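You operate a simulated robot arm through the tools that you are given. There is no shell and no other tool. Be economical: measure what you need, move in short steps, check, and stop when the job is done.

You are at the controls of a simulated two-armed robot. One attempt, no reset.

JOB
Pick up the bottle marked "descaler" from the counter by the shaker with one hand, pass it to the other hand and put it on the shelf of the open bench bay. Set down upright: bottle.

The check looks at the end state, three seconds after you hand in, the way a careful person would. Anything else that was tipped, shoved, dropped, spilled or broken makes it a failure.

ROBOT AND FRAMES
Two 7-joint arms with two-finger parallel grippers on one trunk, on a base that drives. Base frame: it is fixed to the floor where the robot stands at the start and does not move with it; the origin is under the middle of the robot, x ahead of it, y to its left, z up. Units: m, degrees, N and s.
The left shoulder is at the start at [0.11, 0.169, 1.511], the right one opposite. With the tool pointing down near the work surface each hand reaches from about 0.44 to 0.74 m from the robot's upright axis, wherever it stands, measured 20 degrees to its own side. Places, roughly: shelf of the open bench bay [-1.2, 4.3, 0.5]. Payload 1.57 kg a hand.
The tool frame of a hand sits at the grasp point between the pads (the TCP): z along the fingers, y along the line on which they close. The tips reach 0.03 m beyond it. Largest opening 0.08 m; finger width 0.017, thickness 0.012; the body of the gripper, 0.04 by 0.082 m, starts 0.08 m behind the TCP.
Orientation is that of the tool frame in the base frame, as a unit quaternion [x, y, z, w]. With the fingers straight down and closing along the base's y, the tool's x points along the base's -x, its y along +y and its z along -z.

CONTROLS
- The arms move only by the tool step_arm. It takes "left_rows", "right_rows" or both (then of equal length, played together; a hand with none holds still); each is one flat list of numbers, 6 for each row, row after row: the shift along the tool's x, y, z in units of 400 mm (1.0 is 400 mm), then the turn, a rotation vector about the tool's x, y, z in units of 45 degrees (1.0 is 45 degrees). In form: [x, y, z, rx, ry, rz, x, y, z, rx, ry, rz, ...]. A call has 1 to 12 rows; each row is the pose to reach, as a shift and turn from the pose commanded when the call began, along the tool's axes at that moment. "left_hand" and "right_hand" are, for a hand that has rows, the opening, from 0 (shut) to 1 (fully open), set as the call begins (left out, the last holds). A call with a number of a shift or a turn outside -1 to 1 is refused whole. Rows are played at 5 a second. More than 0.05 m and 8.6 degrees between two rows, or a gripper value outside its range, and nothing of the call is played. Where a pose cannot be reached the arm comes as near as it can. A force on the tool above 40 N (or 10 N above the force at the start of the call, whichever is more), or a blocked arm, ends the call early, and 0.2 s more pass. Each finger travels about 0.072 m/s and halts on what it meets, pressing with about 34 N; the grip force reading is that of the motor and also rises with nothing between the fingers. The clock runs only during rows and for 0.2 s after the last one: add rows that repeat a pose to give the fingers time. It gives the time, the measured TCP pose, the force on the tool (base axes), the opening and the grip force at its end, in the units of the frame above (readings bear some noise), with the torque about the TCP (base axes, N m) and any sound that the robot's microphone picked up, and new pictures: "pictures" is both (left out), scene, wrist or none (wrist: the cameras of the hands that moved).
- Cameras (640 x 400 px; columns grow to the right, rows downward): "scene" is now at [0.1587, -0.0218, 1.6992]; the picture's right is [-0.27, -0.96, 0.00], its down [-0.69, 0.20, -0.70] and it looks along [0.67, -0.19, -0.71] (base axes); focal length 276 px, centre (320, 200). "left" rides on the left gripper at [0.072, 0.007, -0.122] in its tool frame; the picture's right is [-0.09, 1.00, 0.00], its down [-0.84, -0.08, -0.54] and it looks along [-0.54, -0.05, 0.84] (tool axes); focal length 238 px, centre (320, 200). "right" rides on the right gripper at [0.072, -0.007, -0.122] in its tool frame; the picture's right is [0.09, 1.00, 0.00], its down [-0.84, 0.08, -0.54] and it looks along [-0.54, 0.05, 0.84] (tool axes); focal length 238 px, centre (320, 200). There is no depth. A picture from a camera that has moved, and an enlarged one, comes with that camera's place and axes in the base frame and with its lens.
- move_column(by): slides the trunk up (or, below 0, down) by that many m; the arms and the scene camera ride with it, the base frame stays. It gives what a move gives, with no picture.
- steer(legs): drives the robot by 1 to 6 legs, each [ahead, left, turn to the left] in m, m and degrees, along the robot's own axes; the way and the turn of a leg run together, so that a leg with both is an arc; at most 1.5 m and 180 degrees a leg. The arms and the cameras ride along, it lands a little off, and it stops where it bumps. It gives what a move gives, and a new picture of the scene camera.
- head_to(pan, tilt): turns the head with the scene camera to pan (to the left, within 86 degrees either way) and tilt (down, from -29 to 69), counted from straight ahead of the robot. It gives what a move gives, and a new picture of the scene camera.
- zoom(camera, box): a new picture of the part [left, top, right, bottom] of that camera's present view, enlarged. It takes no simulated time.
- hand_in(): hands the job in; it is judged then, once.

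Work in short steps. Places have to be worked out from the pictures, the camera data and where the tool is seen: move nearer, look again, correct. Check each grasp and each placing, and mend what went wrong. You have 120 turns and 260 pictures in all, those below and enlarged ones among them. Open the grippers and draw the arms clear of the work before you hand the job in, unless the task says otherwise; then end with one line.

The tools are called after "Call:" as name(argument=value, ...) on one line, values as JSON. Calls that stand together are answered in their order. step_arm: Moves the arms, as the interface text tells. Its arguments: {"type":"object","properties":{"left_rows":{"type":"array","items":{"type":"number"}},"left_hand":{"type":"number"},"right_rows":{"type":"array","items":{"type":"number"}},"right_hand":{"type":"number"},"pictures":{"type":"string","enum":["both","scene","wrist","none"]}},"required":[]} The other tools are called the same way: move_column (by) slides the trunk up or down; steer (legs) drives the base; head_to (pan, tilt) turns the head that bears the scene camera; zoom (camera, box) takes an enlarged picture of a part of a camera's view; hand_in () hands the job in.

At the start:

```text
time_s: 0.0
left_tcp_pos: [0.7074, 0.0843, 1.2494]
left_tool_rot: [0.0, 1.0, 0.0, -0.001]
left_force: [0.1, 0.3, -0.4]
left_wrist_torque: [0.04, -0.02, -0.01]
left_width: 0.0802
left_gripper_force: 0.0
right_tcp_pos: [0.4386, -0.3875, 0.9995]
right_tool_rot: [0.0, 1.0, 0.0, 0.0]
right_force: [-0.6, -0.1, -0.1]
right_wrist_torque: [0.05, 0.03, -0.01]
right_width: 0.0797
right_gripper_force: 0.0
trunk travel left (down, up): [-0.825, 0.065]
robot x, y, heading: [0.0031, 0.0016, 0.1]
head pan, tilt: [-15.9, 45.5]
```

scene: 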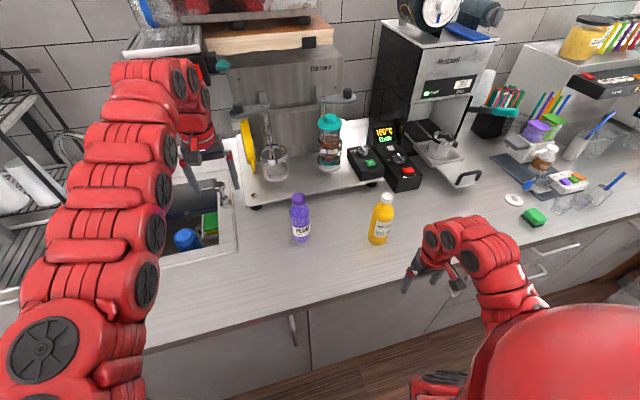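
right: 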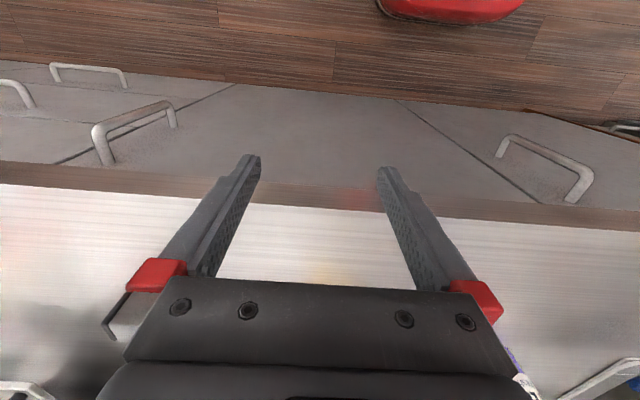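
left: 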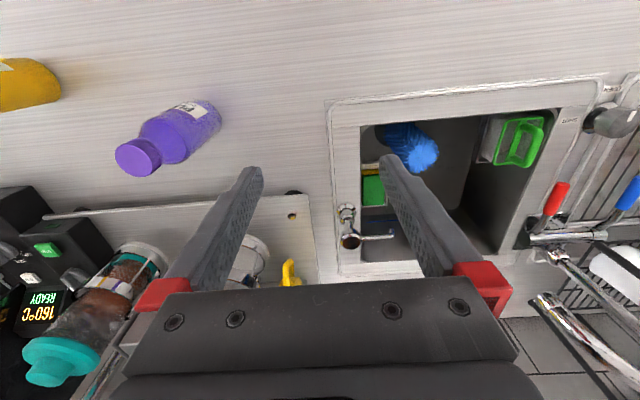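

I see a purple and a yellow bottle on the counter; I'll zoom to read the labels.

Call:
zoom(camera="scene", box=[270, 170, 420, 264])

Call:
zoom(camera="scene", box=[480, 80, 640, 240])

```text
4.26 times, centred on (345, 217) of scene
camera zoom: at [0.1587, -0.0218, 1.6992], right [-0.27, -0.96, 0.0], down [-0.69, 0.2, -0.7], along [0.67, -0.19, -0.71], focal length 1177 px, centre (214, 128)
```

zoom: 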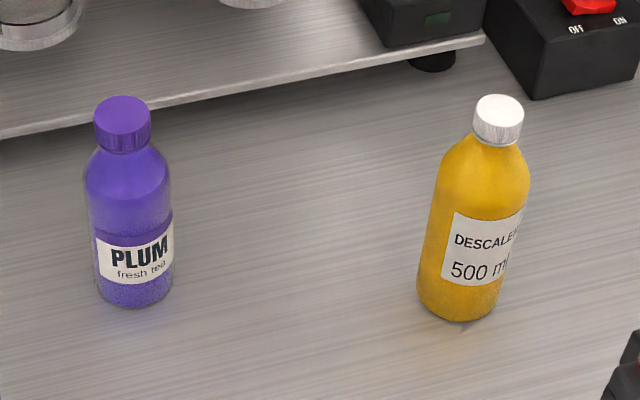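

```text
2.50 times, centred on (560, 160) of scene
camera zoom: at [0.1587, -0.0218, 1.6992], right [-0.27, -0.96, 0.0], down [-0.69, 0.2, -0.7], along [0.67, -0.19, -0.71], focal length 691 px, centre (-280, 300)
```

zoom: 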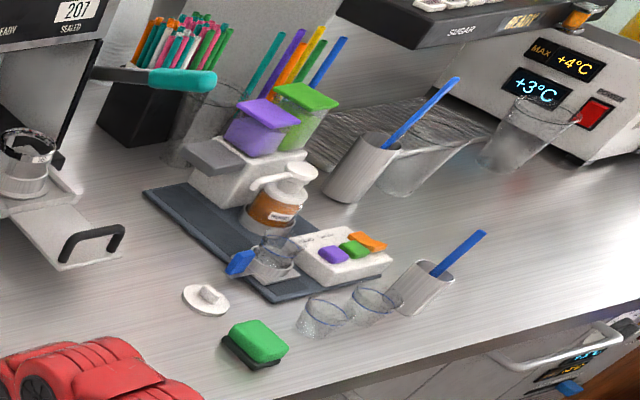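

The yellow bottle is the descaler; triangulation gives counter z≈0.957, bottle near (0.65,-0.366), cap top ≈1.13. Before choosing a grasp I'll look at the bench bay.

Call:
head_to(pan=86, tilt=15)

```text
time_s: 1.8
left_tcp_pos: [0.7073, 0.0835, 1.2495]
left_tool_rot: [0.0, 1.0, 0.0, -0.001]
left_force: [-0.2, 0.3, -0.3]
left_wrist_torque: [-0.03, 0.02, 0.01]
left_width: 0.0799
left_gripper_force: 0.0
right_tcp_pos: [0.4381, -0.3883, 0.9998]
right_tool_rot: [0.0, 1.0, 0.0, 0.0]
right_force: [-0.6, 0.6, -0.8]
right_wrist_torque: [-0.01, 0.01, -0.03]
right_width: 0.08
right_gripper_force: 0.1
trunk travel left (down, up): [-0.825, 0.065]
robot x, y, heading: [-0.0008, 0.0015, -0.0]
head pan, tilt: [85.9, 15.0]
camera scene: at [0.0876, 0.0936, 1.7468], right [1.0, -0.07, 0.0], down [-0.02, -0.26, -0.97], along [0.07, 0.96, -0.26], focal length 276 px, centre (320, 200)
```

scene: 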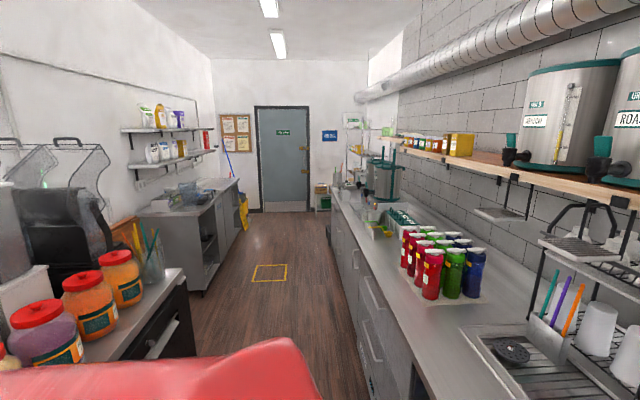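

Call:
zoom(camera="scene", box=[120, 160, 280, 310])

```text
2.67 times, centred on (200, 235) of scene
camera zoom: at [0.0876, 0.0936, 1.7468], right [1.0, -0.07, 0.0], down [-0.02, -0.26, -0.97], along [0.07, 0.96, -0.26], focal length 737 px, centre (640, 107)
```

zoom: 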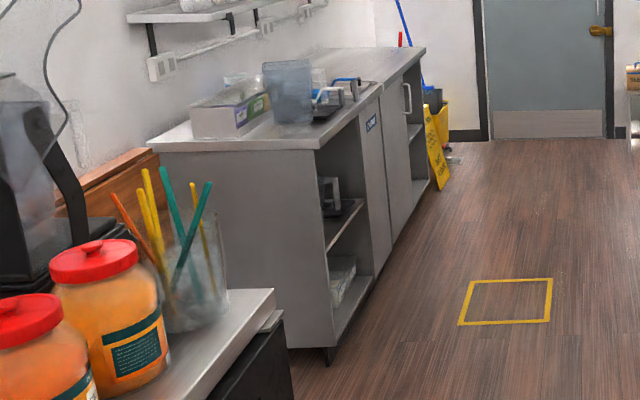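

The open bay at y≈4.3 is the far one of the bench, opening toward +x. Plan: the right hand takes the cap from above and the left hand takes the body at a slant. First I raise the right hand, draw the left one back, and turn the head to the bottle.

Call:
step_arm(left_rows=[0.125, 0, 0, 0, 0, 0, 0.25, 0, 0, 0, 0, 0, 0.375, 0, 0, 0, 0, 0, 0.5, 0, 0, 0, 0, 0], right_rows=[0, 0, -0.125, 0, 0, 0, 0, 0, -0.25, 0, 0, 0, 0, 0, -0.375, 0, 0, 0, 0, 0, -0.5, 0, 0, 0], pictures="none")

Call:
head_to(pan=-25, tilt=45)

```text
time_s: 2.8
left_tcp_pos: [0.6141, 0.083, 1.245]
left_tool_rot: [0.0, 1.0, -0.001, -0.001]
left_force: [-0.3, -0.2, -0.1]
left_wrist_torque: [-0.02, 0.01, 0.03]
left_width: 0.08
left_gripper_force: 0.0
left hand out of reach, approached as far as the arm can: row 2, 3, 4
right_tcp_pos: [0.4389, -0.3858, 1.0126]
right_tool_rot: [0.0, 1.0, -0.001, 0.001]
right_force: [0.2, 0.4, -0.5]
right_wrist_torque: [-0.01, 0.03, -0.01]
right_width: 0.08
right_gripper_force: 0.1
right hand out of reach, approached as far as the arm can: row 1, 2, 3, 4
trunk travel left (down, up): [-0.825, 0.065]
robot x, y, heading: [0.0004, 0.0015, 0.0]
head pan, tilt: [85.9, 15.0]
```

```text
time_s: 4.7
left_tcp_pos: [0.6139, 0.0807, 1.2457]
left_tool_rot: [0.0, 1.0, -0.001, 0.0]
left_force: [-1.2, 0.6, 0.0]
left_wrist_torque: [-0.01, 0.03, 0.01]
left_width: 0.08
left_gripper_force: 0.1
right_tcp_pos: [0.4373, -0.3881, 1.012]
right_tool_rot: [0.0, 1.0, 0.0, 0.002]
right_force: [-0.2, -0.1, 0.6]
right_wrist_torque: [0.01, 0.02, 0.01]
right_width: 0.08
right_gripper_force: 0.1
trunk travel left (down, up): [-0.825, 0.065]
robot x, y, heading: [-0.004, -0.0008, -0.0]
head pan, tilt: [-25.0, 45.0]
camera scene: at [0.1546, -0.034, 1.7], right [-0.42, -0.91, 0.0], down [-0.64, 0.3, -0.71], along [0.64, -0.3, -0.71], focal length 276 px, centre (320, 200)
```

scene: 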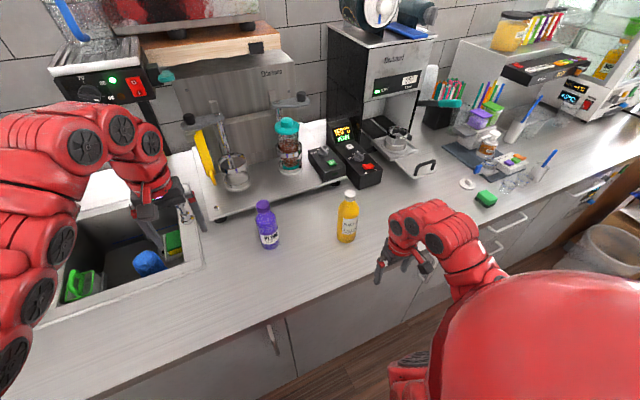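

Near the body, the reach with the tool down is limited in height. I raise the trunk and move the right hand outward, to the bottle's right side, and up.

Call:
move_column(by=0.06)

Call:
step_arm(right_rows=[-0.04, -0.08, -0.07, 0, 0, 0, -0.08, -0.16, -0.14, 0, 0, 0, -0.13, -0.22, -0.21, 0, 0, 0, -0.18, -0.25, -0.28, 0, 0, 0, -0.24, -0.25, -0.35, 0, 0, 0], pictures="both")

```text
time_s: 5.7
left_tcp_pos: [0.6135, 0.0808, 1.305]
left_tool_rot: [-0.001, 1.0, 0.0, 0.0]
left_force: [0.0, 1.0, 0.1]
left_wrist_torque: [-0.01, 0.02, -0.01]
left_width: 0.08
left_gripper_force: 0.1
right_tcp_pos: [0.4375, -0.3891, 1.0714]
right_tool_rot: [0.0, 1.0, 0.0, 0.002]
right_force: [-1.5, 0.0, -0.2]
right_wrist_torque: [-0.03, 0.0, -0.02]
right_width: 0.0801
right_gripper_force: 0.1
trunk travel left (down, up): [-0.885, 0.005]
robot x, y, heading: [0.0002, -0.0002, -0.2]
head pan, tilt: [-25.0, 45.0]
```

```text
time_s: 6.9
left_tcp_pos: [0.616, 0.0807, 1.3049]
left_tool_rot: [0.0, 1.0, 0.0, 0.0]
left_force: [0.8, 0.3, 0.5]
left_wrist_torque: [0.0, -0.03, 0.02]
left_width: 0.0799
left_gripper_force: 0.1
right_tcp_pos: [0.4616, -0.4046, 1.0764]
right_tool_rot: [0.001, 1.0, 0.001, 0.009]
right_force: [1.1, -0.1, -0.2]
right_wrist_torque: [0.03, -0.01, 0.0]
right_width: 0.0802
right_gripper_force: 0.1
right hand out of reach, approached as far as the arm can: row 1, 2, 3, 4, 5
trunk travel left (down, up): [-0.885, 0.005]
robot x, y, heading: [0.0016, 0.0013, -0.0]
head pan, tilt: [-25.0, 45.0]
camera scene: at [0.1553, -0.0343, 1.7599], right [-0.42, -0.91, 0.0], down [-0.64, 0.3, -0.71], along [0.64, -0.3, -0.71], focal length 276 px, centre (320, 200)
camera right: at [0.3869, -0.4097, 1.1974], right [-0.09, 1.0, 0.0], down [0.83, 0.08, 0.56], along [0.55, 0.05, -0.83], focal length 238 px, centre (320, 200)
```

scene: 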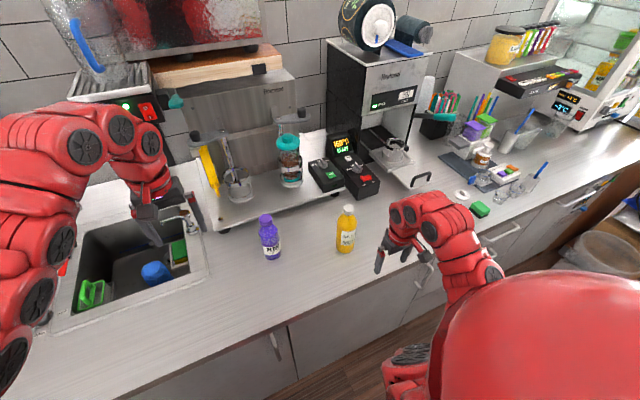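
right: 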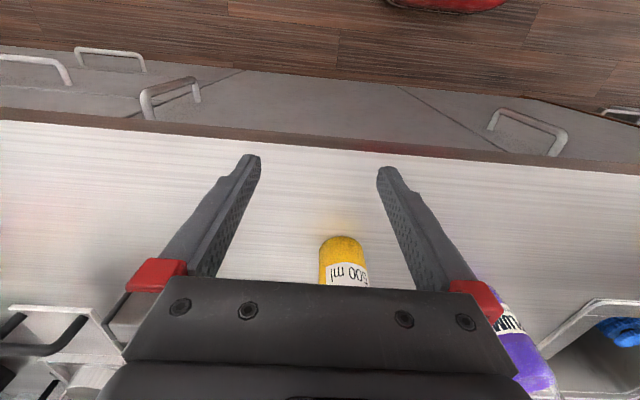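

The bottle centre refines to about (0.64,-0.357). Height needs a larger radius, so I go out low along the bottle's right side and then up.

Call:
step_arm(right_rows=[-0.05, -0.08, 0, 0, 0, 0, -0.1, -0.16, 0, 0, 0, 0, -0.18, -0.22, 0, 0, 0, 0, -0.25, -0.22, -0.06, 0, 0, 0, -0.25, -0.22, -0.16, 0, 0, 0, -0.25, -0.22, -0.26, 0, 0, 0, -0.25, -0.22, -0.35, 0, 0, 0], pictures="scene")

```text
time_s: 8.5
left_tcp_pos: [0.6147, 0.0792, 1.3051]
left_tool_rot: [0.0, 1.0, 0.0, 0.0]
left_force: [0.4, -0.5, -0.2]
left_wrist_torque: [0.0, 0.02, -0.01]
left_width: 0.0799
left_gripper_force: 0.1
right_tcp_pos: [0.562, -0.4909, 1.2162]
right_tool_rot: [0.0, 1.0, 0.001, 0.001]
right_force: [0.0, 0.1, -0.1]
right_wrist_torque: [-0.02, 0.01, 0.01]
right_width: 0.08
right_gripper_force: 0.1
trunk travel left (down, up): [-0.885, 0.005]
robot x, y, heading: [0.0011, -0.0011, 0.1]
head pan, tilt: [-25.0, 45.0]
camera scene: at [0.1549, -0.0334, 1.76], right [-0.42, -0.91, 0.0], down [-0.64, 0.3, -0.71], along [0.64, -0.3, -0.71], focal length 276 px, centre (320, 200)
```

scene: 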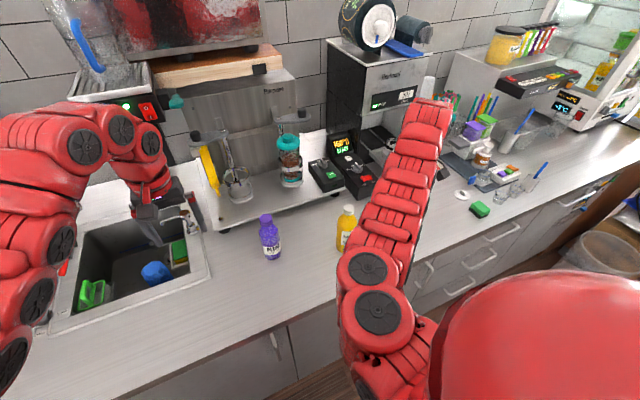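

Now over the bottle at z≈1.216 (tips 1.186, clear of the cap at about 1.13).

Call:
step_arm(right_rows=[-0.05, 0.09, 0, 0, 0, 0, -0.1, 0.18, 0, 0, 0, 0, -0.15, 0.26, 0, 0, 0, 0, -0.195, 0.335, 0, 0, 0, 0, -0.195, 0.335, 0, 0, 0, 0], pictures="both")

```text
time_s: 9.7
left_tcp_pos: [0.6138, 0.0797, 1.3052]
left_tool_rot: [0.0, 1.0, 0.0, 0.0]
left_force: [0.0, 0.0, 0.1]
left_wrist_torque: [-0.03, 0.01, 0.04]
left_width: 0.0799
left_gripper_force: 0.0
right_tcp_pos: [0.6395, -0.3581, 1.2163]
right_tool_rot: [0.001, 1.0, 0.0, 0.002]
right_force: [-0.7, -0.3, 0.2]
right_wrist_torque: [0.02, -0.03, 0.0]
right_width: 0.08
right_gripper_force: 0.1
trunk travel left (down, up): [-0.885, 0.005]
robot x, y, heading: [-0.0017, -0.0002, -0.2]
head pan, tilt: [-25.0, 45.0]
camera scene: at [0.1544, -0.0342, 1.76], right [-0.42, -0.91, 0.0], down [-0.64, 0.3, -0.71], along [0.64, -0.3, -0.71], focal length 276 px, centre (320, 200)
camera right: at [0.5666, -0.3638, 1.3377], right [-0.09, 1.0, 0.0], down [0.84, 0.08, 0.54], along [0.54, 0.05, -0.84], focal length 238 px, centre (320, 200)
```

scene: 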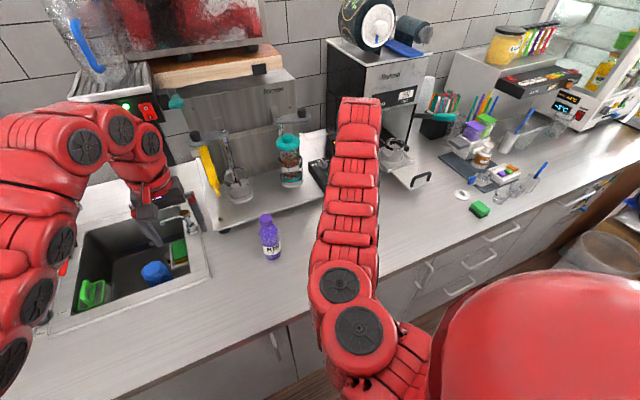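
right: 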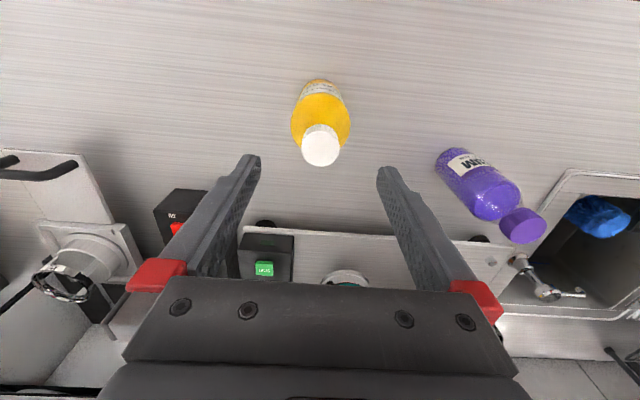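

The cap is between the fingers at (0.645,-0.356), top ≈1.125. I descend to TCP ≈1.12 so the tips span the cap.

Call:
step_arm(right_rows=[-0.01, 0.005, 0.08, 0, 0, 0, -0.01, 0.005, 0.16, 0, 0, 0, -0.01, 0.005, 0.24, 0, 0, 0, -0.01, 0.005, 0.24, 0, 0, 0], pictures="wrist")

```text
time_s: 10.7
left_tcp_pos: [0.6154, 0.0808, 1.3042]
left_tool_rot: [-0.001, 1.0, 0.0, -0.001]
left_force: [-1.1, 0.5, -0.7]
left_wrist_torque: [0.03, 0.02, 0.01]
left_width: 0.0798
left_gripper_force: 0.1
right_tcp_pos: [0.6438, -0.3567, 1.1186]
right_tool_rot: [0.0, 1.0, -0.001, 0.002]
right_force: [0.1, 0.4, -0.4]
right_wrist_torque: [-0.03, -0.05, -0.02]
right_width: 0.0799
right_gripper_force: 0.0
trunk travel left (down, up): [-0.885, 0.005]
robot x, y, heading: [0.0018, -0.0029, 0.1]
head pan, tilt: [-25.0, 45.0]
camera right: at [0.5713, -0.3616, 1.2416], right [-0.09, 1.0, 0.0], down [0.84, 0.08, 0.54], along [0.54, 0.05, -0.84], focal length 238 px, centre (320, 200)
```

right: 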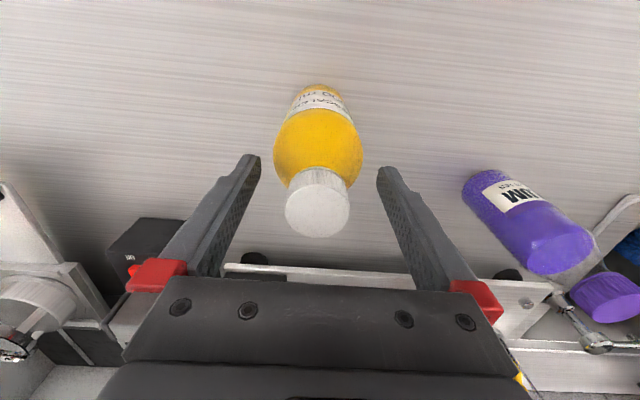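

Triangulating again puts the cap top at ≈1.14 and x≈0.640. I raise 18 mm so the tips don't catch the shoulder, then close.

Call:
step_arm(right_rows=[0.007, 0, -0.045, 0, 0, 0, 0.007, 0, -0.045, 0, 0, 0], pictures="wrist")

Call:
step_arm(right_rows=[0, 0, 0, 0, 0, 0, 0, 0, 0, 0, 0, 0, 0, 0, 0, 0, 0, 0, 0, 0, 0, 0, 0, 0, 0, 0, 0, 0, 0, 0], right_hand=0, pictures="wrist")

```text
time_s: 11.3
left_tcp_pos: [0.6147, 0.0802, 1.3051]
left_tool_rot: [0.0, 1.0, 0.0, 0.0]
left_force: [-0.3, 0.2, -0.3]
left_wrist_torque: [-0.02, -0.04, -0.04]
left_width: 0.0799
left_gripper_force: 0.1
right_tcp_pos: [0.6429, -0.3548, 1.1382]
right_tool_rot: [0.001, 1.0, 0.001, 0.0]
right_force: [-0.8, -0.4, 0.3]
right_wrist_torque: [0.0, -0.01, 0.03]
right_width: 0.08
right_gripper_force: 0.1
trunk travel left (down, up): [-0.885, 0.005]
robot x, y, heading: [0.0018, -0.0006, -0.1]
head pan, tilt: [-25.0, 45.0]
camera right: at [0.5688, -0.3617, 1.2596], right [-0.09, 1.0, 0.0], down [0.84, 0.08, 0.54], along [0.54, 0.05, -0.84], focal length 238 px, centre (320, 200)
```

right: 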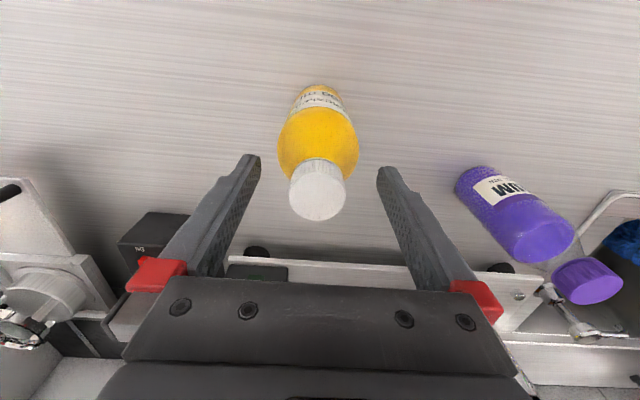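

```text
time_s: 12.5
left_tcp_pos: [0.614, 0.0801, 1.3062]
left_tool_rot: [0.0, 1.0, -0.001, 0.0]
left_force: [0.8, -0.7, -0.2]
left_wrist_torque: [0.0, -0.01, -0.01]
left_width: 0.0799
left_gripper_force: 0.1
right_tcp_pos: [0.6417, -0.3564, 1.1386]
right_tool_rot: [0.001, 1.0, 0.0, 0.002]
right_force: [1.1, -1.5, 3.8]
right_wrist_torque: [-0.09, -0.05, 0.0]
right_width: 0.0405
right_gripper_force: 34.2
trunk travel left (down, up): [-0.885, 0.005]
robot x, y, heading: [-0.0027, -0.0037, 0.1]
head pan, tilt: [-25.0, 45.0]
camera right: at [0.5683, -0.362, 1.2599], right [-0.09, 1.0, 0.0], down [0.83, 0.08, 0.55], along [0.54, 0.05, -0.84], focal length 238 px, centre (320, 200)
```

right: 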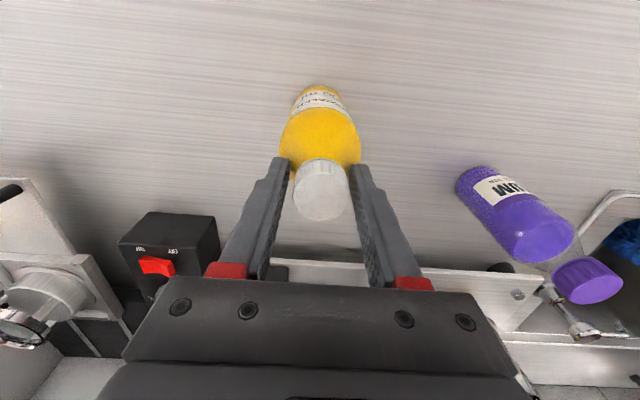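

Gripped: width 0.0405 at 34 N. I lift 5 cm to test the hold.

Call:
step_arm(right_rows=[0, 0, -0.04, 0, 0, 0, 0, 0, -0.08, 0, 0, 0, 0, 0, -0.125, 0, 0, 0, 0, 0, -0.125, 0, 0, 0], pictures="both")

```text
time_s: 13.5
left_tcp_pos: [0.6157, 0.0801, 1.3049]
left_tool_rot: [0.0, 1.0, 0.0, 0.0]
left_force: [-0.4, -0.1, -1.2]
left_wrist_torque: [0.01, -0.01, 0.02]
left_width: 0.0802
left_gripper_force: 0.1
right_tcp_pos: [0.6427, -0.3566, 1.188]
right_tool_rot: [0.0, 1.0, 0.0, 0.0]
right_force: [-0.9, -0.5, -5.3]
right_wrist_torque: [0.02, -0.01, -0.01]
right_width: 0.031
right_gripper_force: 34.7
trunk travel left (down, up): [-0.885, 0.005]
robot x, y, heading: [0.0006, -0.0007, 0.0]
head pan, tilt: [-25.0, 45.0]
camera scene: at [0.1559, -0.0344, 1.7598], right [-0.42, -0.91, 0.0], down [-0.64, 0.3, -0.71], along [0.64, -0.3, -0.71], focal length 276 px, centre (320, 200)
camera right: at [0.5696, -0.362, 1.3093], right [-0.09, 1.0, 0.0], down [0.84, 0.08, 0.54], along [0.54, 0.05, -0.84], focal length 238 px, centre (320, 200)
```

scene: 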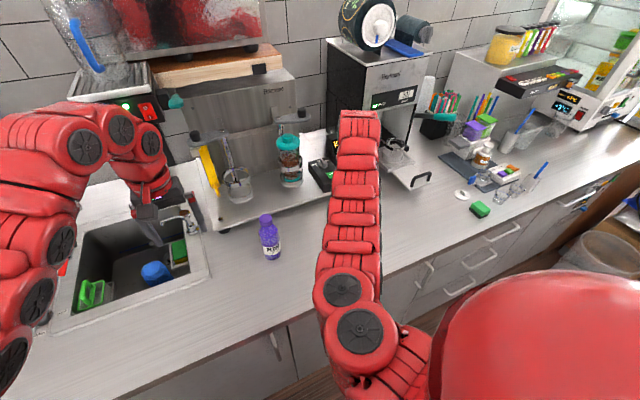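
right: 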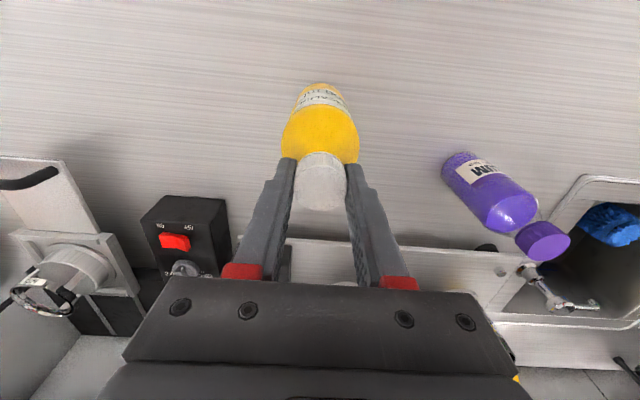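

The bottle hangs (5.3 N load), with the grip settled to 31 mm. I zoom to check where the fingers sit.

Call:
zoom(camera="right", box=[240, 60, 400, 280])

```text
1.82 times, centred on (320, 170) of right
camera zoom: at [0.5696, -0.362, 1.3093], right [-0.09, 1.0, 0.0], down [0.84, 0.08, 0.54], along [0.54, 0.05, -0.84], focal length 433 px, centre (320, 254)
```

zoom: 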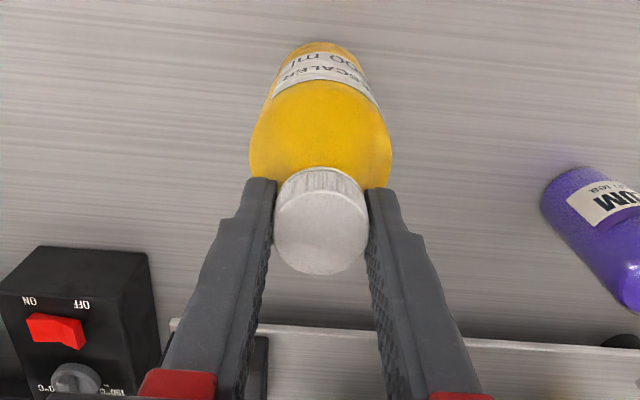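

The fingers sit on the cap (31 mm wide), with the bottle hanging about 0.18 m below it. I lift a little more and back off from the counter for the hand-over.

Call:
step_arm(right_rows=[0, 0, -0.06, 0, 0, 0, 0, 0, -0.12, 0, 0, 0, 0, 0, -0.175, 0, 0, 0], pictures="none")

Call:
steer(legs=[[-0.25, 0, 0]])

```text
time_s: 14.3
left_tcp_pos: [0.6143, 0.0811, 1.3048]
left_tool_rot: [-0.001, 1.0, 0.0, -0.001]
left_force: [0.8, -0.6, -0.1]
left_wrist_torque: [0.02, 0.03, -0.02]
left_width: 0.08
left_gripper_force: 0.1
right_tcp_pos: [0.6419, -0.3543, 1.2593]
right_tool_rot: [0.0, 1.0, 0.002, 0.001]
right_force: [0.1, -0.3, -5.8]
right_wrist_torque: [-0.01, -0.03, 0.03]
right_width: 0.0311
right_gripper_force: 34.2
trunk travel left (down, up): [-0.885, 0.005]
robot x, y, heading: [-0.0012, -0.0017, -0.2]
head pan, tilt: [-25.0, 45.0]
```

```text
time_s: 16.1
left_tcp_pos: [0.3664, 0.0789, 1.3039]
left_tool_rot: [0.001, 1.0, -0.001, -0.001]
left_force: [-0.7, 0.2, 0.3]
left_wrist_torque: [-0.01, 0.05, -0.01]
left_width: 0.0798
left_gripper_force: 0.0
right_tcp_pos: [0.3922, -0.3558, 1.2568]
right_tool_rot: [0.002, 1.0, 0.0, 0.001]
right_force: [0.3, 0.1, -5.5]
right_wrist_torque: [-0.02, 0.0, 0.01]
right_width: 0.0312
right_gripper_force: 34.0
trunk travel left (down, up): [-0.885, 0.005]
robot x, y, heading: [-0.2503, -0.0023, -0.1]
head pan, tilt: [-25.0, 45.0]
camera scene: at [-0.0936, -0.0343, 1.7596], right [-0.42, -0.91, 0.0], down [-0.64, 0.3, -0.71], along [0.64, -0.3, -0.71], focal length 276 px, centre (320, 200)
```

scene: 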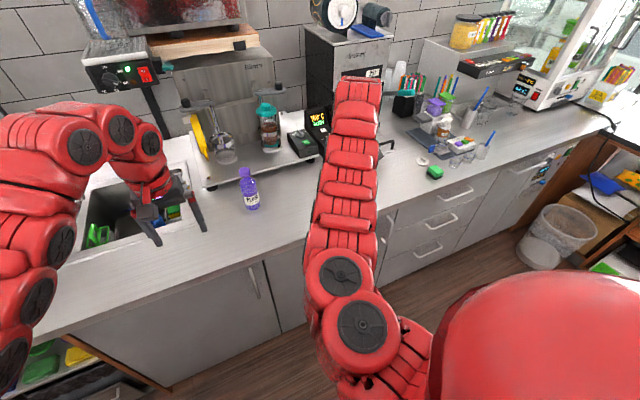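

Backed off cleanly. Now I pitch the left tool 45° and yaw it 35° to the right, moving it out to the left as the receiving pose.

Call:
step_arm(left_rows=[0.031, 0.043, 0.02, 0.0436, -0.138, 0.105, 0.061, 0.086, 0.039, 0.087, -0.276, 0.21, 0.092, 0.129, 0.059, 0.131, -0.414, 0.315, 0.123, 0.171, 0.079, 0.174, -0.553, 0.42, 0.154, 0.214, 0.098, 0.218, -0.691, 0.526, 0.184, 0.257, 0.118, 0.261, -0.829, 0.631, 0.215, 0.3, 0.1375, 0.305, -0.967, 0.736, 0.215, 0.3, 0.1375, 0.305, -0.967, 0.736], left_hand=1, pictures="both")

```text
time_s: 17.9
left_tcp_pos: [0.3495, 0.152, 1.1868]
left_tool_rot: [0.265, 0.885, -0.097, 0.37]
left_force: [-0.2, 0.3, 0.5]
left_wrist_torque: [-0.06, 0.01, -0.08]
left_width: 0.0799
left_gripper_force: 0.1
left hand out of reach, approached as far as the arm can: row 1, 2, 3, 4, 5, 6, 7, 8
right_tcp_pos: [0.3893, -0.3456, 1.2623]
right_tool_rot: [0.0, 1.0, -0.004, 0.001]
right_force: [0.1, 1.8, -5.1]
right_wrist_torque: [-0.04, -0.01, 0.0]
right_width: 0.0311
right_gripper_force: 33.7
trunk travel left (down, up): [-0.885, 0.005]
robot x, y, heading: [-0.2503, -0.0005, -0.1]
head pan, tilt: [-25.0, 45.0]
camera scene: at [-0.0973, -0.0215, 1.7603], right [-0.42, -0.91, 0.01], down [-0.64, 0.29, -0.71], along [0.64, -0.3, -0.7], focal length 276 px, centre (320, 200)
camera left: at [0.2359, 0.2286, 1.2229], right [0.59, 0.8, 0.09], down [0.12, -0.2, 0.97], along [0.79, -0.57, -0.21], focal length 238 px, centre (320, 200)
```

scene: 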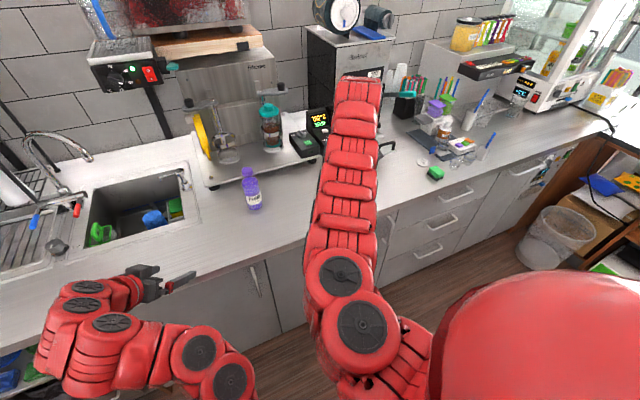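
left: 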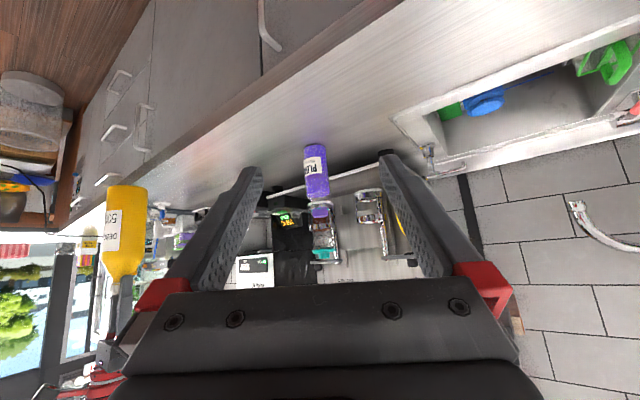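

The left tool now points (0.60,-0.37,-0.71) as wanted; the bottle diameter comes out at ≈63 mm, which fits. I bring the right hand with the bottle to the robot's middle.

Call:
step_arm(right_rows=[0.008, 0.09, 0, 0, 0, 0, 0.016, 0.18, 0, 0, 0, 0, 0.025, 0.28, 0, 0, 0, 0, 0.033, 0.38, 0, 0, 0, 0, 0.04, 0.48, 0, 0, 0, 0, 0.045, 0.56, 0, 0, 0, 0, 0.05, 0.615, 0, 0, 0, 0, 0.05, 0.615, 0, 0, 0, 0], pictures="both")

Call:
zoom(camera="left", box=[0, 0, 640, 400])

```text
time_s: 19.7
left_tcp_pos: [0.3502, 0.1373, 1.1878]
left_tool_rot: [0.271, 0.884, -0.094, 0.369]
left_force: [-0.3, -0.6, -0.3]
left_wrist_torque: [0.03, 0.01, 0.01]
left_width: 0.0799
left_gripper_force: 0.0
right_tcp_pos: [0.3848, -0.1279, 1.257]
right_tool_rot: [0.002, 1.0, 0.002, 0.002]
right_force: [-0.3, -1.2, -6.6]
right_wrist_torque: [0.03, -0.01, 0.01]
right_width: 0.0312
right_gripper_force: 34.3
right hand out of reach, approached as far as the arm can: row 4, 5, 6, 7, 8
trunk travel left (down, up): [-0.885, 0.005]
robot x, y, heading: [-0.2511, 0.0011, 0.0]
head pan, tilt: [-25.0, 45.0]
camera scene: at [-0.0971, -0.0397, 1.7599], right [-0.42, -0.91, 0.0], down [-0.64, 0.3, -0.71], along [0.64, -0.3, -0.71], focal length 276 px, centre (320, 200)
camera right: at [0.3118, -0.1337, 1.379], right [-0.09, 1.0, 0.0], down [0.84, 0.07, 0.55], along [0.54, 0.05, -0.84], focal length 238 px, centre (320, 200)
```

scene: 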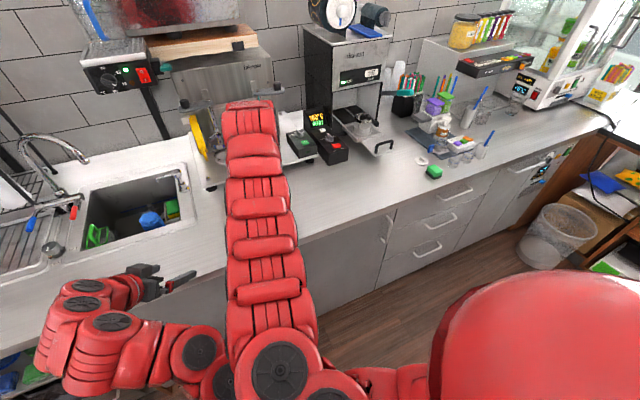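
right: 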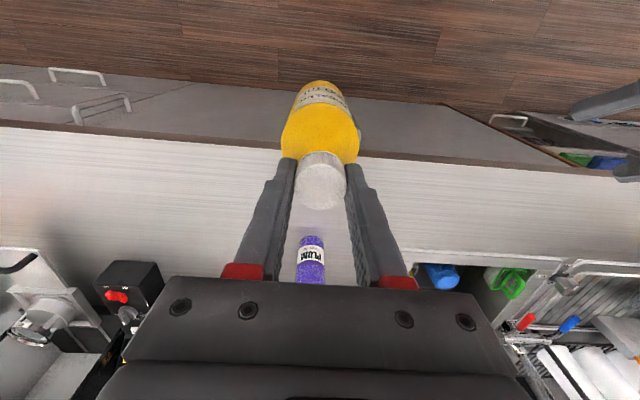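

```text
1.00 times, centred on (320, 200) of left (not enlarged: the box is as wide or as high as the picture)
camera zoom: at [0.238, 0.2143, 1.2264], right [0.6, 0.79, 0.1], down [0.12, -0.21, 0.97], along [0.79, -0.57, -0.22], focal length 238 px, centre (320, 200)
```

zoom: 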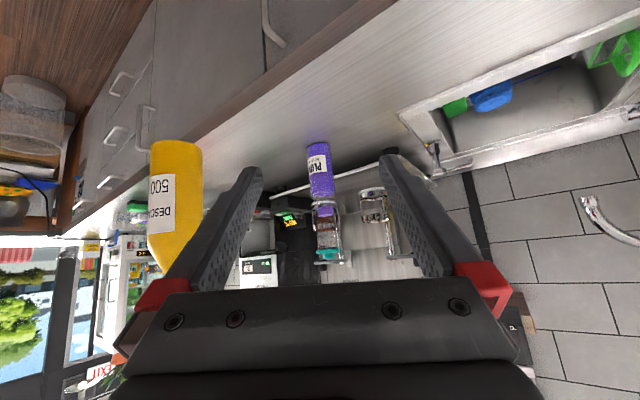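

The bottle is in the middle, but reach is cramped this high. I want to turn down the aisle, where the hands can work lower, so I look to the left first.

Call:
head_to(pan=86, tilt=40)

```text
time_s: 21.6
left_tcp_pos: [0.3516, 0.1408, 1.19]
left_tool_rot: [0.271, 0.884, -0.095, 0.368]
left_force: [0.0, 0.6, 0.5]
left_wrist_torque: [-0.01, -0.03, 0.02]
left_width: 0.0798
left_gripper_force: 0.1
right_tcp_pos: [0.3873, -0.1231, 1.2572]
right_tool_rot: [0.001, 1.0, 0.0, 0.001]
right_force: [-0.2, 1.1, -5.7]
right_wrist_torque: [-0.02, -0.02, -0.03]
right_width: 0.0311
right_gripper_force: 34.0
trunk travel left (down, up): [-0.885, 0.005]
robot x, y, heading: [-0.2524, 0.0019, -0.0]
head pan, tilt: [85.9, 40.0]
camera scene: at [-0.163, 0.0851, 1.7672], right [1.0, -0.07, 0.0], down [-0.05, -0.64, -0.77], along [0.06, 0.76, -0.64], focal length 276 px, centre (320, 200)
```

scene: 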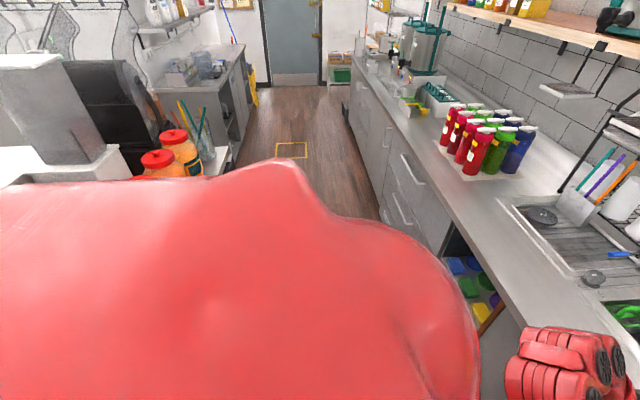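

The aisle spans x≈-0.62…0.46. I'll go 0.1 m ahead, turn left 90°, and look straight ahead down the aisle.

Call:
steer(legs=[[0.1, 0, 0], [0, 0, 45], [0, 0, 45], [0, -0.07, 0]])

Call:
head_to(pan=0, tilt=45)

```text
time_s: 27.5
left_tcp_pos: [-0.2291, 0.6037, 1.1886]
left_tool_rot: [-0.436, 0.815, 0.193, 0.33]
left_force: [-0.1, 0.1, -0.7]
left_wrist_torque: [0.0, -0.01, 0.0]
left_width: 0.0801
left_gripper_force: 0.1
right_tcp_pos: [0.0356, 0.638, 1.2577]
right_tool_rot: [0.708, -0.707, 0.001, -0.002]
right_force: [-1.3, -1.0, -5.9]
right_wrist_torque: [0.02, -0.01, -0.02]
right_width: 0.0312
right_gripper_force: 34.3
trunk travel left (down, up): [-0.885, 0.005]
robot x, y, heading: [-0.0812, 0.0025, 90.1]
head pan, tilt: [85.9, 40.0]
camera scene: at [-0.1724, 0.0876, 1.7669], right [0.07, 1.0, 0.0], down [0.64, -0.04, -0.76], along [-0.76, 0.05, -0.65], focal length 276 px, centre (320, 200)
```

scene: 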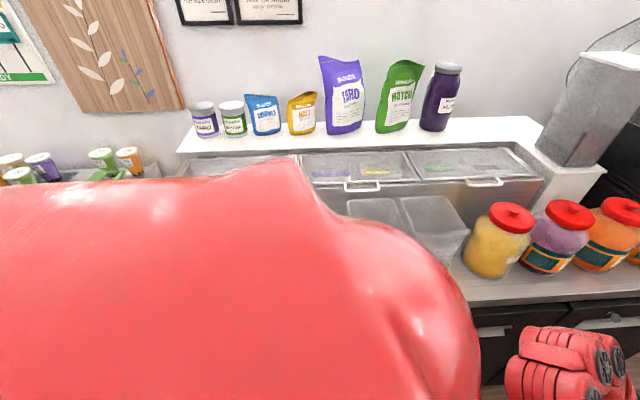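

```text
time_s: 29.1
left_tcp_pos: [-0.2261, 0.6026, 1.1874]
left_tool_rot: [-0.437, 0.815, 0.195, 0.328]
left_force: [0.7, 0.2, 0.1]
left_wrist_torque: [0.0, 0.0, -0.02]
left_width: 0.08
left_gripper_force: 0.1
right_tcp_pos: [0.0382, 0.6379, 1.2561]
right_tool_rot: [0.708, -0.706, 0.0, -0.001]
right_force: [-0.8, -0.1, -5.9]
right_wrist_torque: [0.04, 0.01, 0.01]
right_width: 0.031
right_gripper_force: 33.8
trunk travel left (down, up): [-0.885, 0.005]
robot x, y, heading: [-0.0805, 0.0031, 90.0]
head pan, tilt: [0.0, 45.0]
camera scene: at [-0.0823, 0.1631, 1.7599], right [1.0, 0.0, 0.0], down [0.0, -0.71, -0.71], along [0.0, 0.71, -0.71], focal length 276 px, centre (320, 200)
```

scene: 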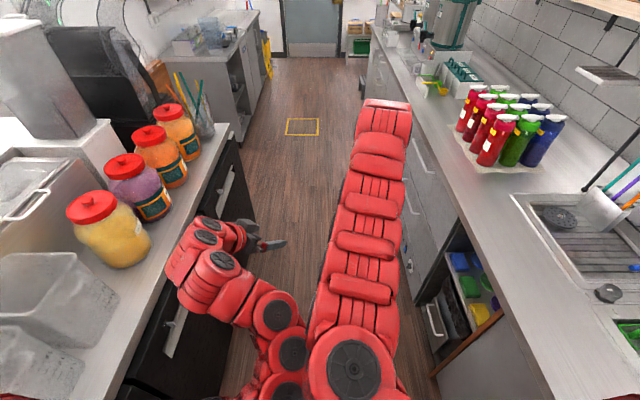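

Facing down the aisle with free space ahead. I lower both hands, the left one pulling back toward its stand-off.

Call:
step_arm(left_rows=[0.061, -0.047, 0.04, 0, 0, 0, 0.123, -0.094, 0.08, 0, 0, 0, 0.184, -0.142, 0.12, 0, 0, 0, 0.246, -0.189, 0.16, 0, 0, 0, 0.246, -0.189, 0.16, 0, 0, 0], right_rows=[0, 0, 0.106, 0, 0, 0, 0, 0, 0.212, 0, 0, 0, 0, 0, 0.318, 0, 0, 0, 0, 0, 0.425, 0, 0, 0, 0, 0, 0.425, 0, 0, 0])

```text
time_s: 30.3
left_tcp_pos: [-0.1781, 0.5436, 1.071]
left_tool_rot: [-0.436, 0.816, 0.194, 0.328]
left_force: [0.2, 0.8, 0.1]
left_wrist_torque: [0.02, 0.0, 0.04]
left_width: 0.0801
left_gripper_force: 0.1
left hand out of reach, approached as far as the arm can: row 2
right_tcp_pos: [0.0416, 0.6388, 1.0859]
right_tool_rot: [0.708, -0.707, -0.001, 0.0]
right_force: [-0.7, -0.7, -5.5]
right_wrist_torque: [0.02, -0.04, 0.0]
right_width: 0.0308
right_gripper_force: 34.3
right hand out of reach, approached as far as the arm can: row 1, 2
trunk travel left (down, up): [-0.885, 0.005]
robot x, y, heading: [-0.0816, -0.0009, 90.1]
head pan, tilt: [0.0, 45.0]
camera scene: at [-0.0811, 0.1647, 1.7598], right [1.0, 0.0, 0.0], down [0.0, -0.71, -0.71], along [0.0, 0.71, -0.71], focal length 276 px, centre (320, 200)
camera right: at [0.0466, 0.568, 1.2081], right [-1.0, -0.09, 0.0], down [-0.08, 0.84, 0.54], along [-0.05, 0.54, -0.84], focal length 238 px, centre (320, 200)
camera left: at [-0.2582, 0.4293, 1.1073], right [-0.8, 0.6, 0.1], down [0.21, 0.12, 0.97], along [0.57, 0.79, -0.22], focal length 238 px, centre (320, 200)
```

scene: 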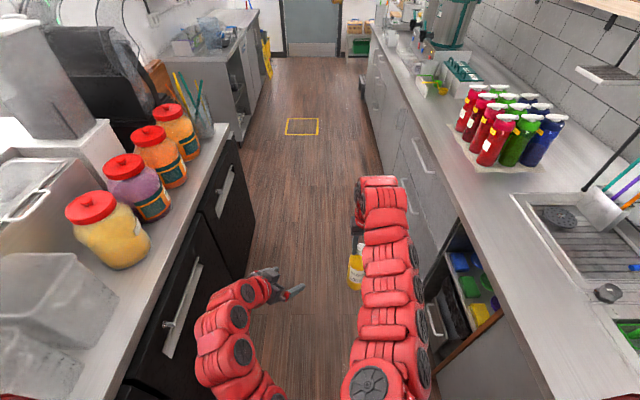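
right: 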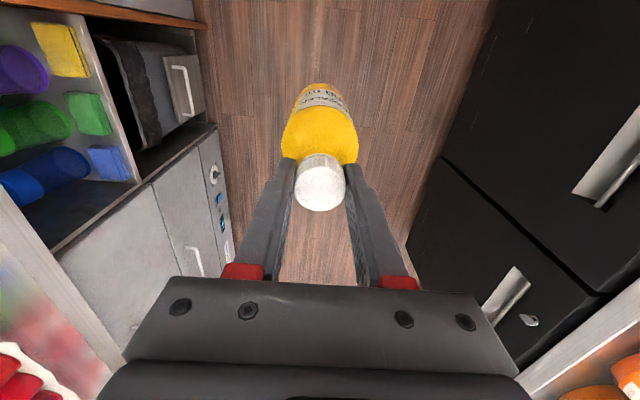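
left: 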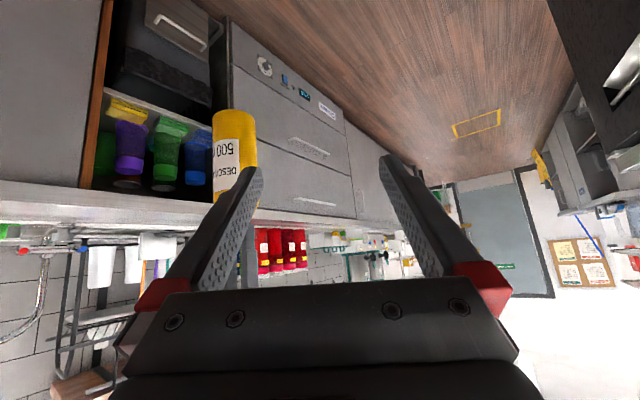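

The geometry agrees from both cameras: bottle axis at (0.042,0.637), z from 0.893 to 1.078. The left hand goes to its stand-off 13 cm back along its tool axis from the body grasp at z≈0.968.

Call:
step_arm(left_rows=[-0.045, -0.085, 0.05, 0, 0, 0, -0.09, -0.17, 0.1, 0, 0, 0, -0.135, -0.256, 0.149, 0, 0, 0, -0.18, -0.341, 0.198, 0, 0, 0, -0.18, -0.341, 0.198, 0, 0, 0])

```text
time_s: 31.5
left_tcp_pos: [-0.0051, 0.5581, 1.0617]
left_tool_rot: [-0.436, 0.815, 0.195, 0.328]
left_force: [0.1, 0.3, 0.1]
left_wrist_torque: [-0.01, -0.01, 0.02]
left_width: 0.0802
left_gripper_force: 0.0
right_tcp_pos: [0.0398, 0.6391, 1.0866]
right_tool_rot: [0.708, -0.706, -0.001, -0.001]
right_force: [0.0, 0.0, -6.0]
right_wrist_torque: [0.01, 0.01, -0.03]
right_width: 0.0311
right_gripper_force: 33.8
trunk travel left (down, up): [-0.885, 0.005]
robot x, y, heading: [-0.0832, -0.0007, 89.9]
head pan, tilt: [0.0, 45.0]
camera scene: at [-0.0824, 0.1631, 1.7599], right [1.0, 0.0, 0.0], down [0.0, -0.71, -0.71], along [0.0, 0.71, -0.71], focal length 276 px, centre (320, 200)
camera left: at [-0.086, 0.4438, 1.0979], right [-0.8, 0.6, 0.1], down [0.21, 0.12, 0.97], along [0.57, 0.79, -0.22], focal length 238 px, centre (320, 200)
```

scene: 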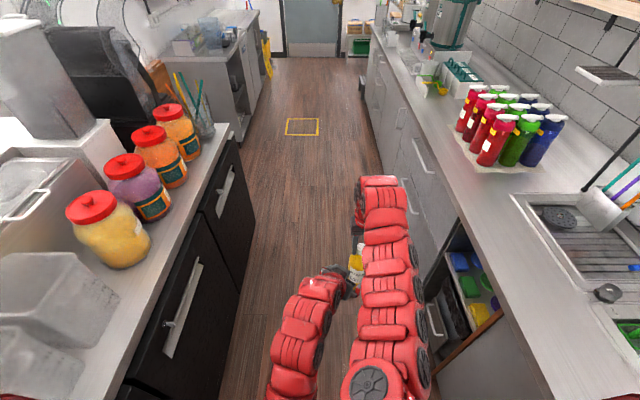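
left: 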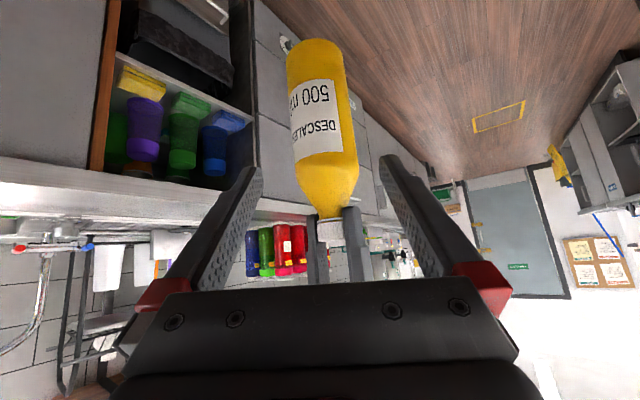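

The bottle is centred between the left fingers, with the aim point at mid-label. I advance 13 cm along the tool axis.

Call:
step_arm(left_rows=[0, 0, 0.08, 0, 0, 0, 0, 0, 0.16, 0, 0, 0, 0, 0, 0.24, 0, 0, 0, 0, 0, 0.325, 0, 0, 0, 0, 0, 0.325, 0, 0, 0])

```text
time_s: 32.7
left_tcp_pos: [0.0414, 0.6357, 0.9708]
left_tool_rot: [-0.436, 0.815, 0.195, 0.328]
left_force: [-0.1, -0.4, -0.1]
left_wrist_torque: [-0.02, -0.01, 0.02]
left_width: 0.08
left_gripper_force: 0.0
right_tcp_pos: [0.04, 0.6381, 1.0876]
right_tool_rot: [0.707, -0.707, -0.001, -0.001]
right_force: [0.5, 0.0, -5.7]
right_wrist_torque: [-0.01, -0.01, 0.03]
right_width: 0.031
right_gripper_force: 34.6
trunk travel left (down, up): [-0.885, 0.005]
robot x, y, heading: [-0.08, -0.0029, 90.1]
head pan, tilt: [0.0, 45.0]
camera scene: at [-0.0819, 0.1623, 1.76], right [1.0, 0.0, 0.0], down [0.0, -0.71, -0.71], along [0.0, 0.71, -0.71], focal length 276 px, centre (320, 200)
camera left: at [-0.0388, 0.5217, 1.0074], right [-0.8, 0.6, 0.1], down [0.2, 0.12, 0.97], along [0.57, 0.79, -0.22], focal length 238 px, centre (320, 200)
```

scene: 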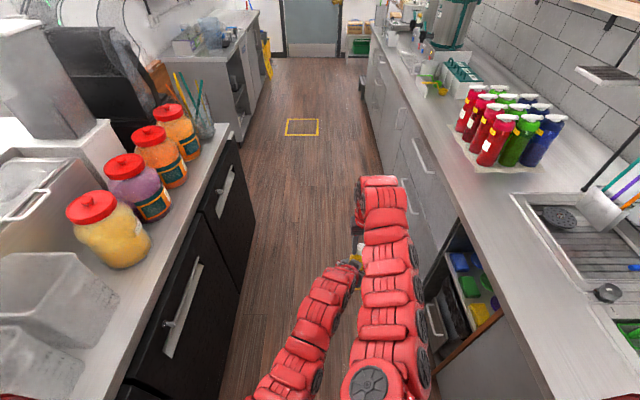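
left: 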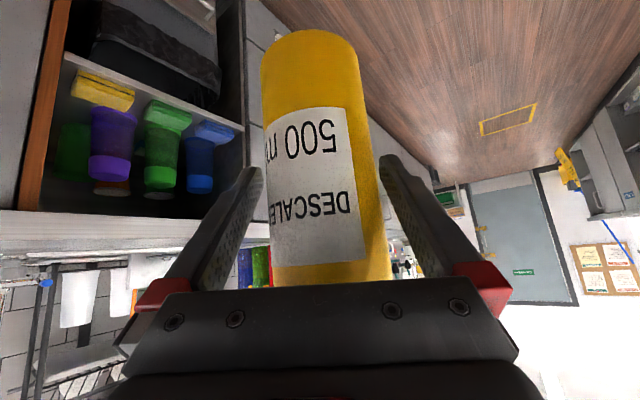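

The bottle body is between the left pads with no contact. I close the left hand.

Call:
step_arm(left_rows=[0, 0, 0, 0, 0, 0, 0, 0, 0, 0, 0, 0, 0, 0, 0, 0, 0, 0, 0, 0, 0, 0, 0, 0, 0, 0, 0, 0, 0, 0], left_hand=0, pictures="wrist")

```text
time_s: 33.9
left_tcp_pos: [0.0402, 0.636, 0.972]
left_tool_rot: [-0.436, 0.815, 0.195, 0.328]
left_force: [-7.6, 14.4, -0.8]
left_wrist_torque: [-0.8, -0.9, -0.15]
left_width: 0.0634
left_gripper_force: 34.0
right_tcp_pos: [0.0411, 0.6376, 1.0875]
right_tool_rot: [0.707, -0.707, 0.0, -0.001]
right_force: [8.0, -14.2, 0.3]
right_wrist_torque: [-0.86, 0.05, 0.14]
right_width: 0.0307
right_gripper_force: 34.0
trunk travel left (down, up): [-0.885, 0.005]
robot x, y, heading: [-0.0807, -0.0024, 90.1]
head pan, tilt: [0.0, 45.0]
camera left: at [-0.0392, 0.5219, 1.0072], right [-0.8, 0.59, 0.1], down [0.21, 0.12, 0.97], along [0.57, 0.8, -0.22], focal length 238 px, centre (320, 200)
```

left: 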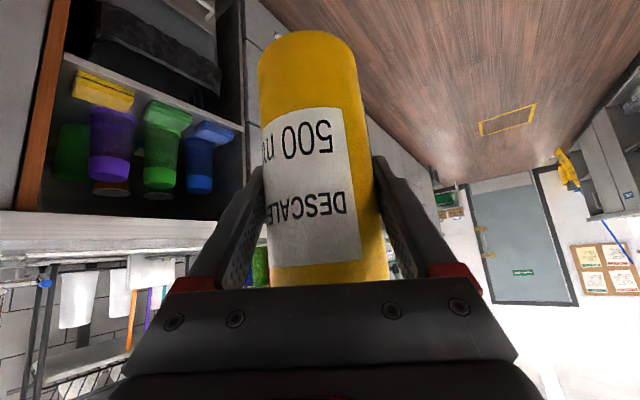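

Left grip on 63 mm at 34 N, with about 16 N of side load between the hands. I relieve it with a 3 mm shift along the left tool's +y.

Call:
step_arm(left_rows=[0, 0.0075, 0, 0, 0, 0, 0, 0.0075, 0, 0, 0, 0], pictures="none")

```text
time_s: 34.5
left_tcp_pos: [0.0391, 0.6363, 0.97]
left_tool_rot: [-0.436, 0.815, 0.194, 0.329]
left_force: [-4.5, 0.4, 4.1]
left_wrist_torque: [-0.4, -0.64, -0.06]
left_width: 0.0634
left_gripper_force: 33.8
right_tcp_pos: [0.0397, 0.6396, 1.0884]
right_tool_rot: [0.708, -0.706, -0.001, -0.002]
right_force: [5.6, -0.8, -8.7]
right_wrist_torque: [0.32, 0.05, 0.05]
right_width: 0.0312
right_gripper_force: 33.8
trunk travel left (down, up): [-0.885, 0.005]
robot x, y, heading: [-0.0806, 0.0024, 90.3]
head pan, tilt: [0.0, 45.0]
```

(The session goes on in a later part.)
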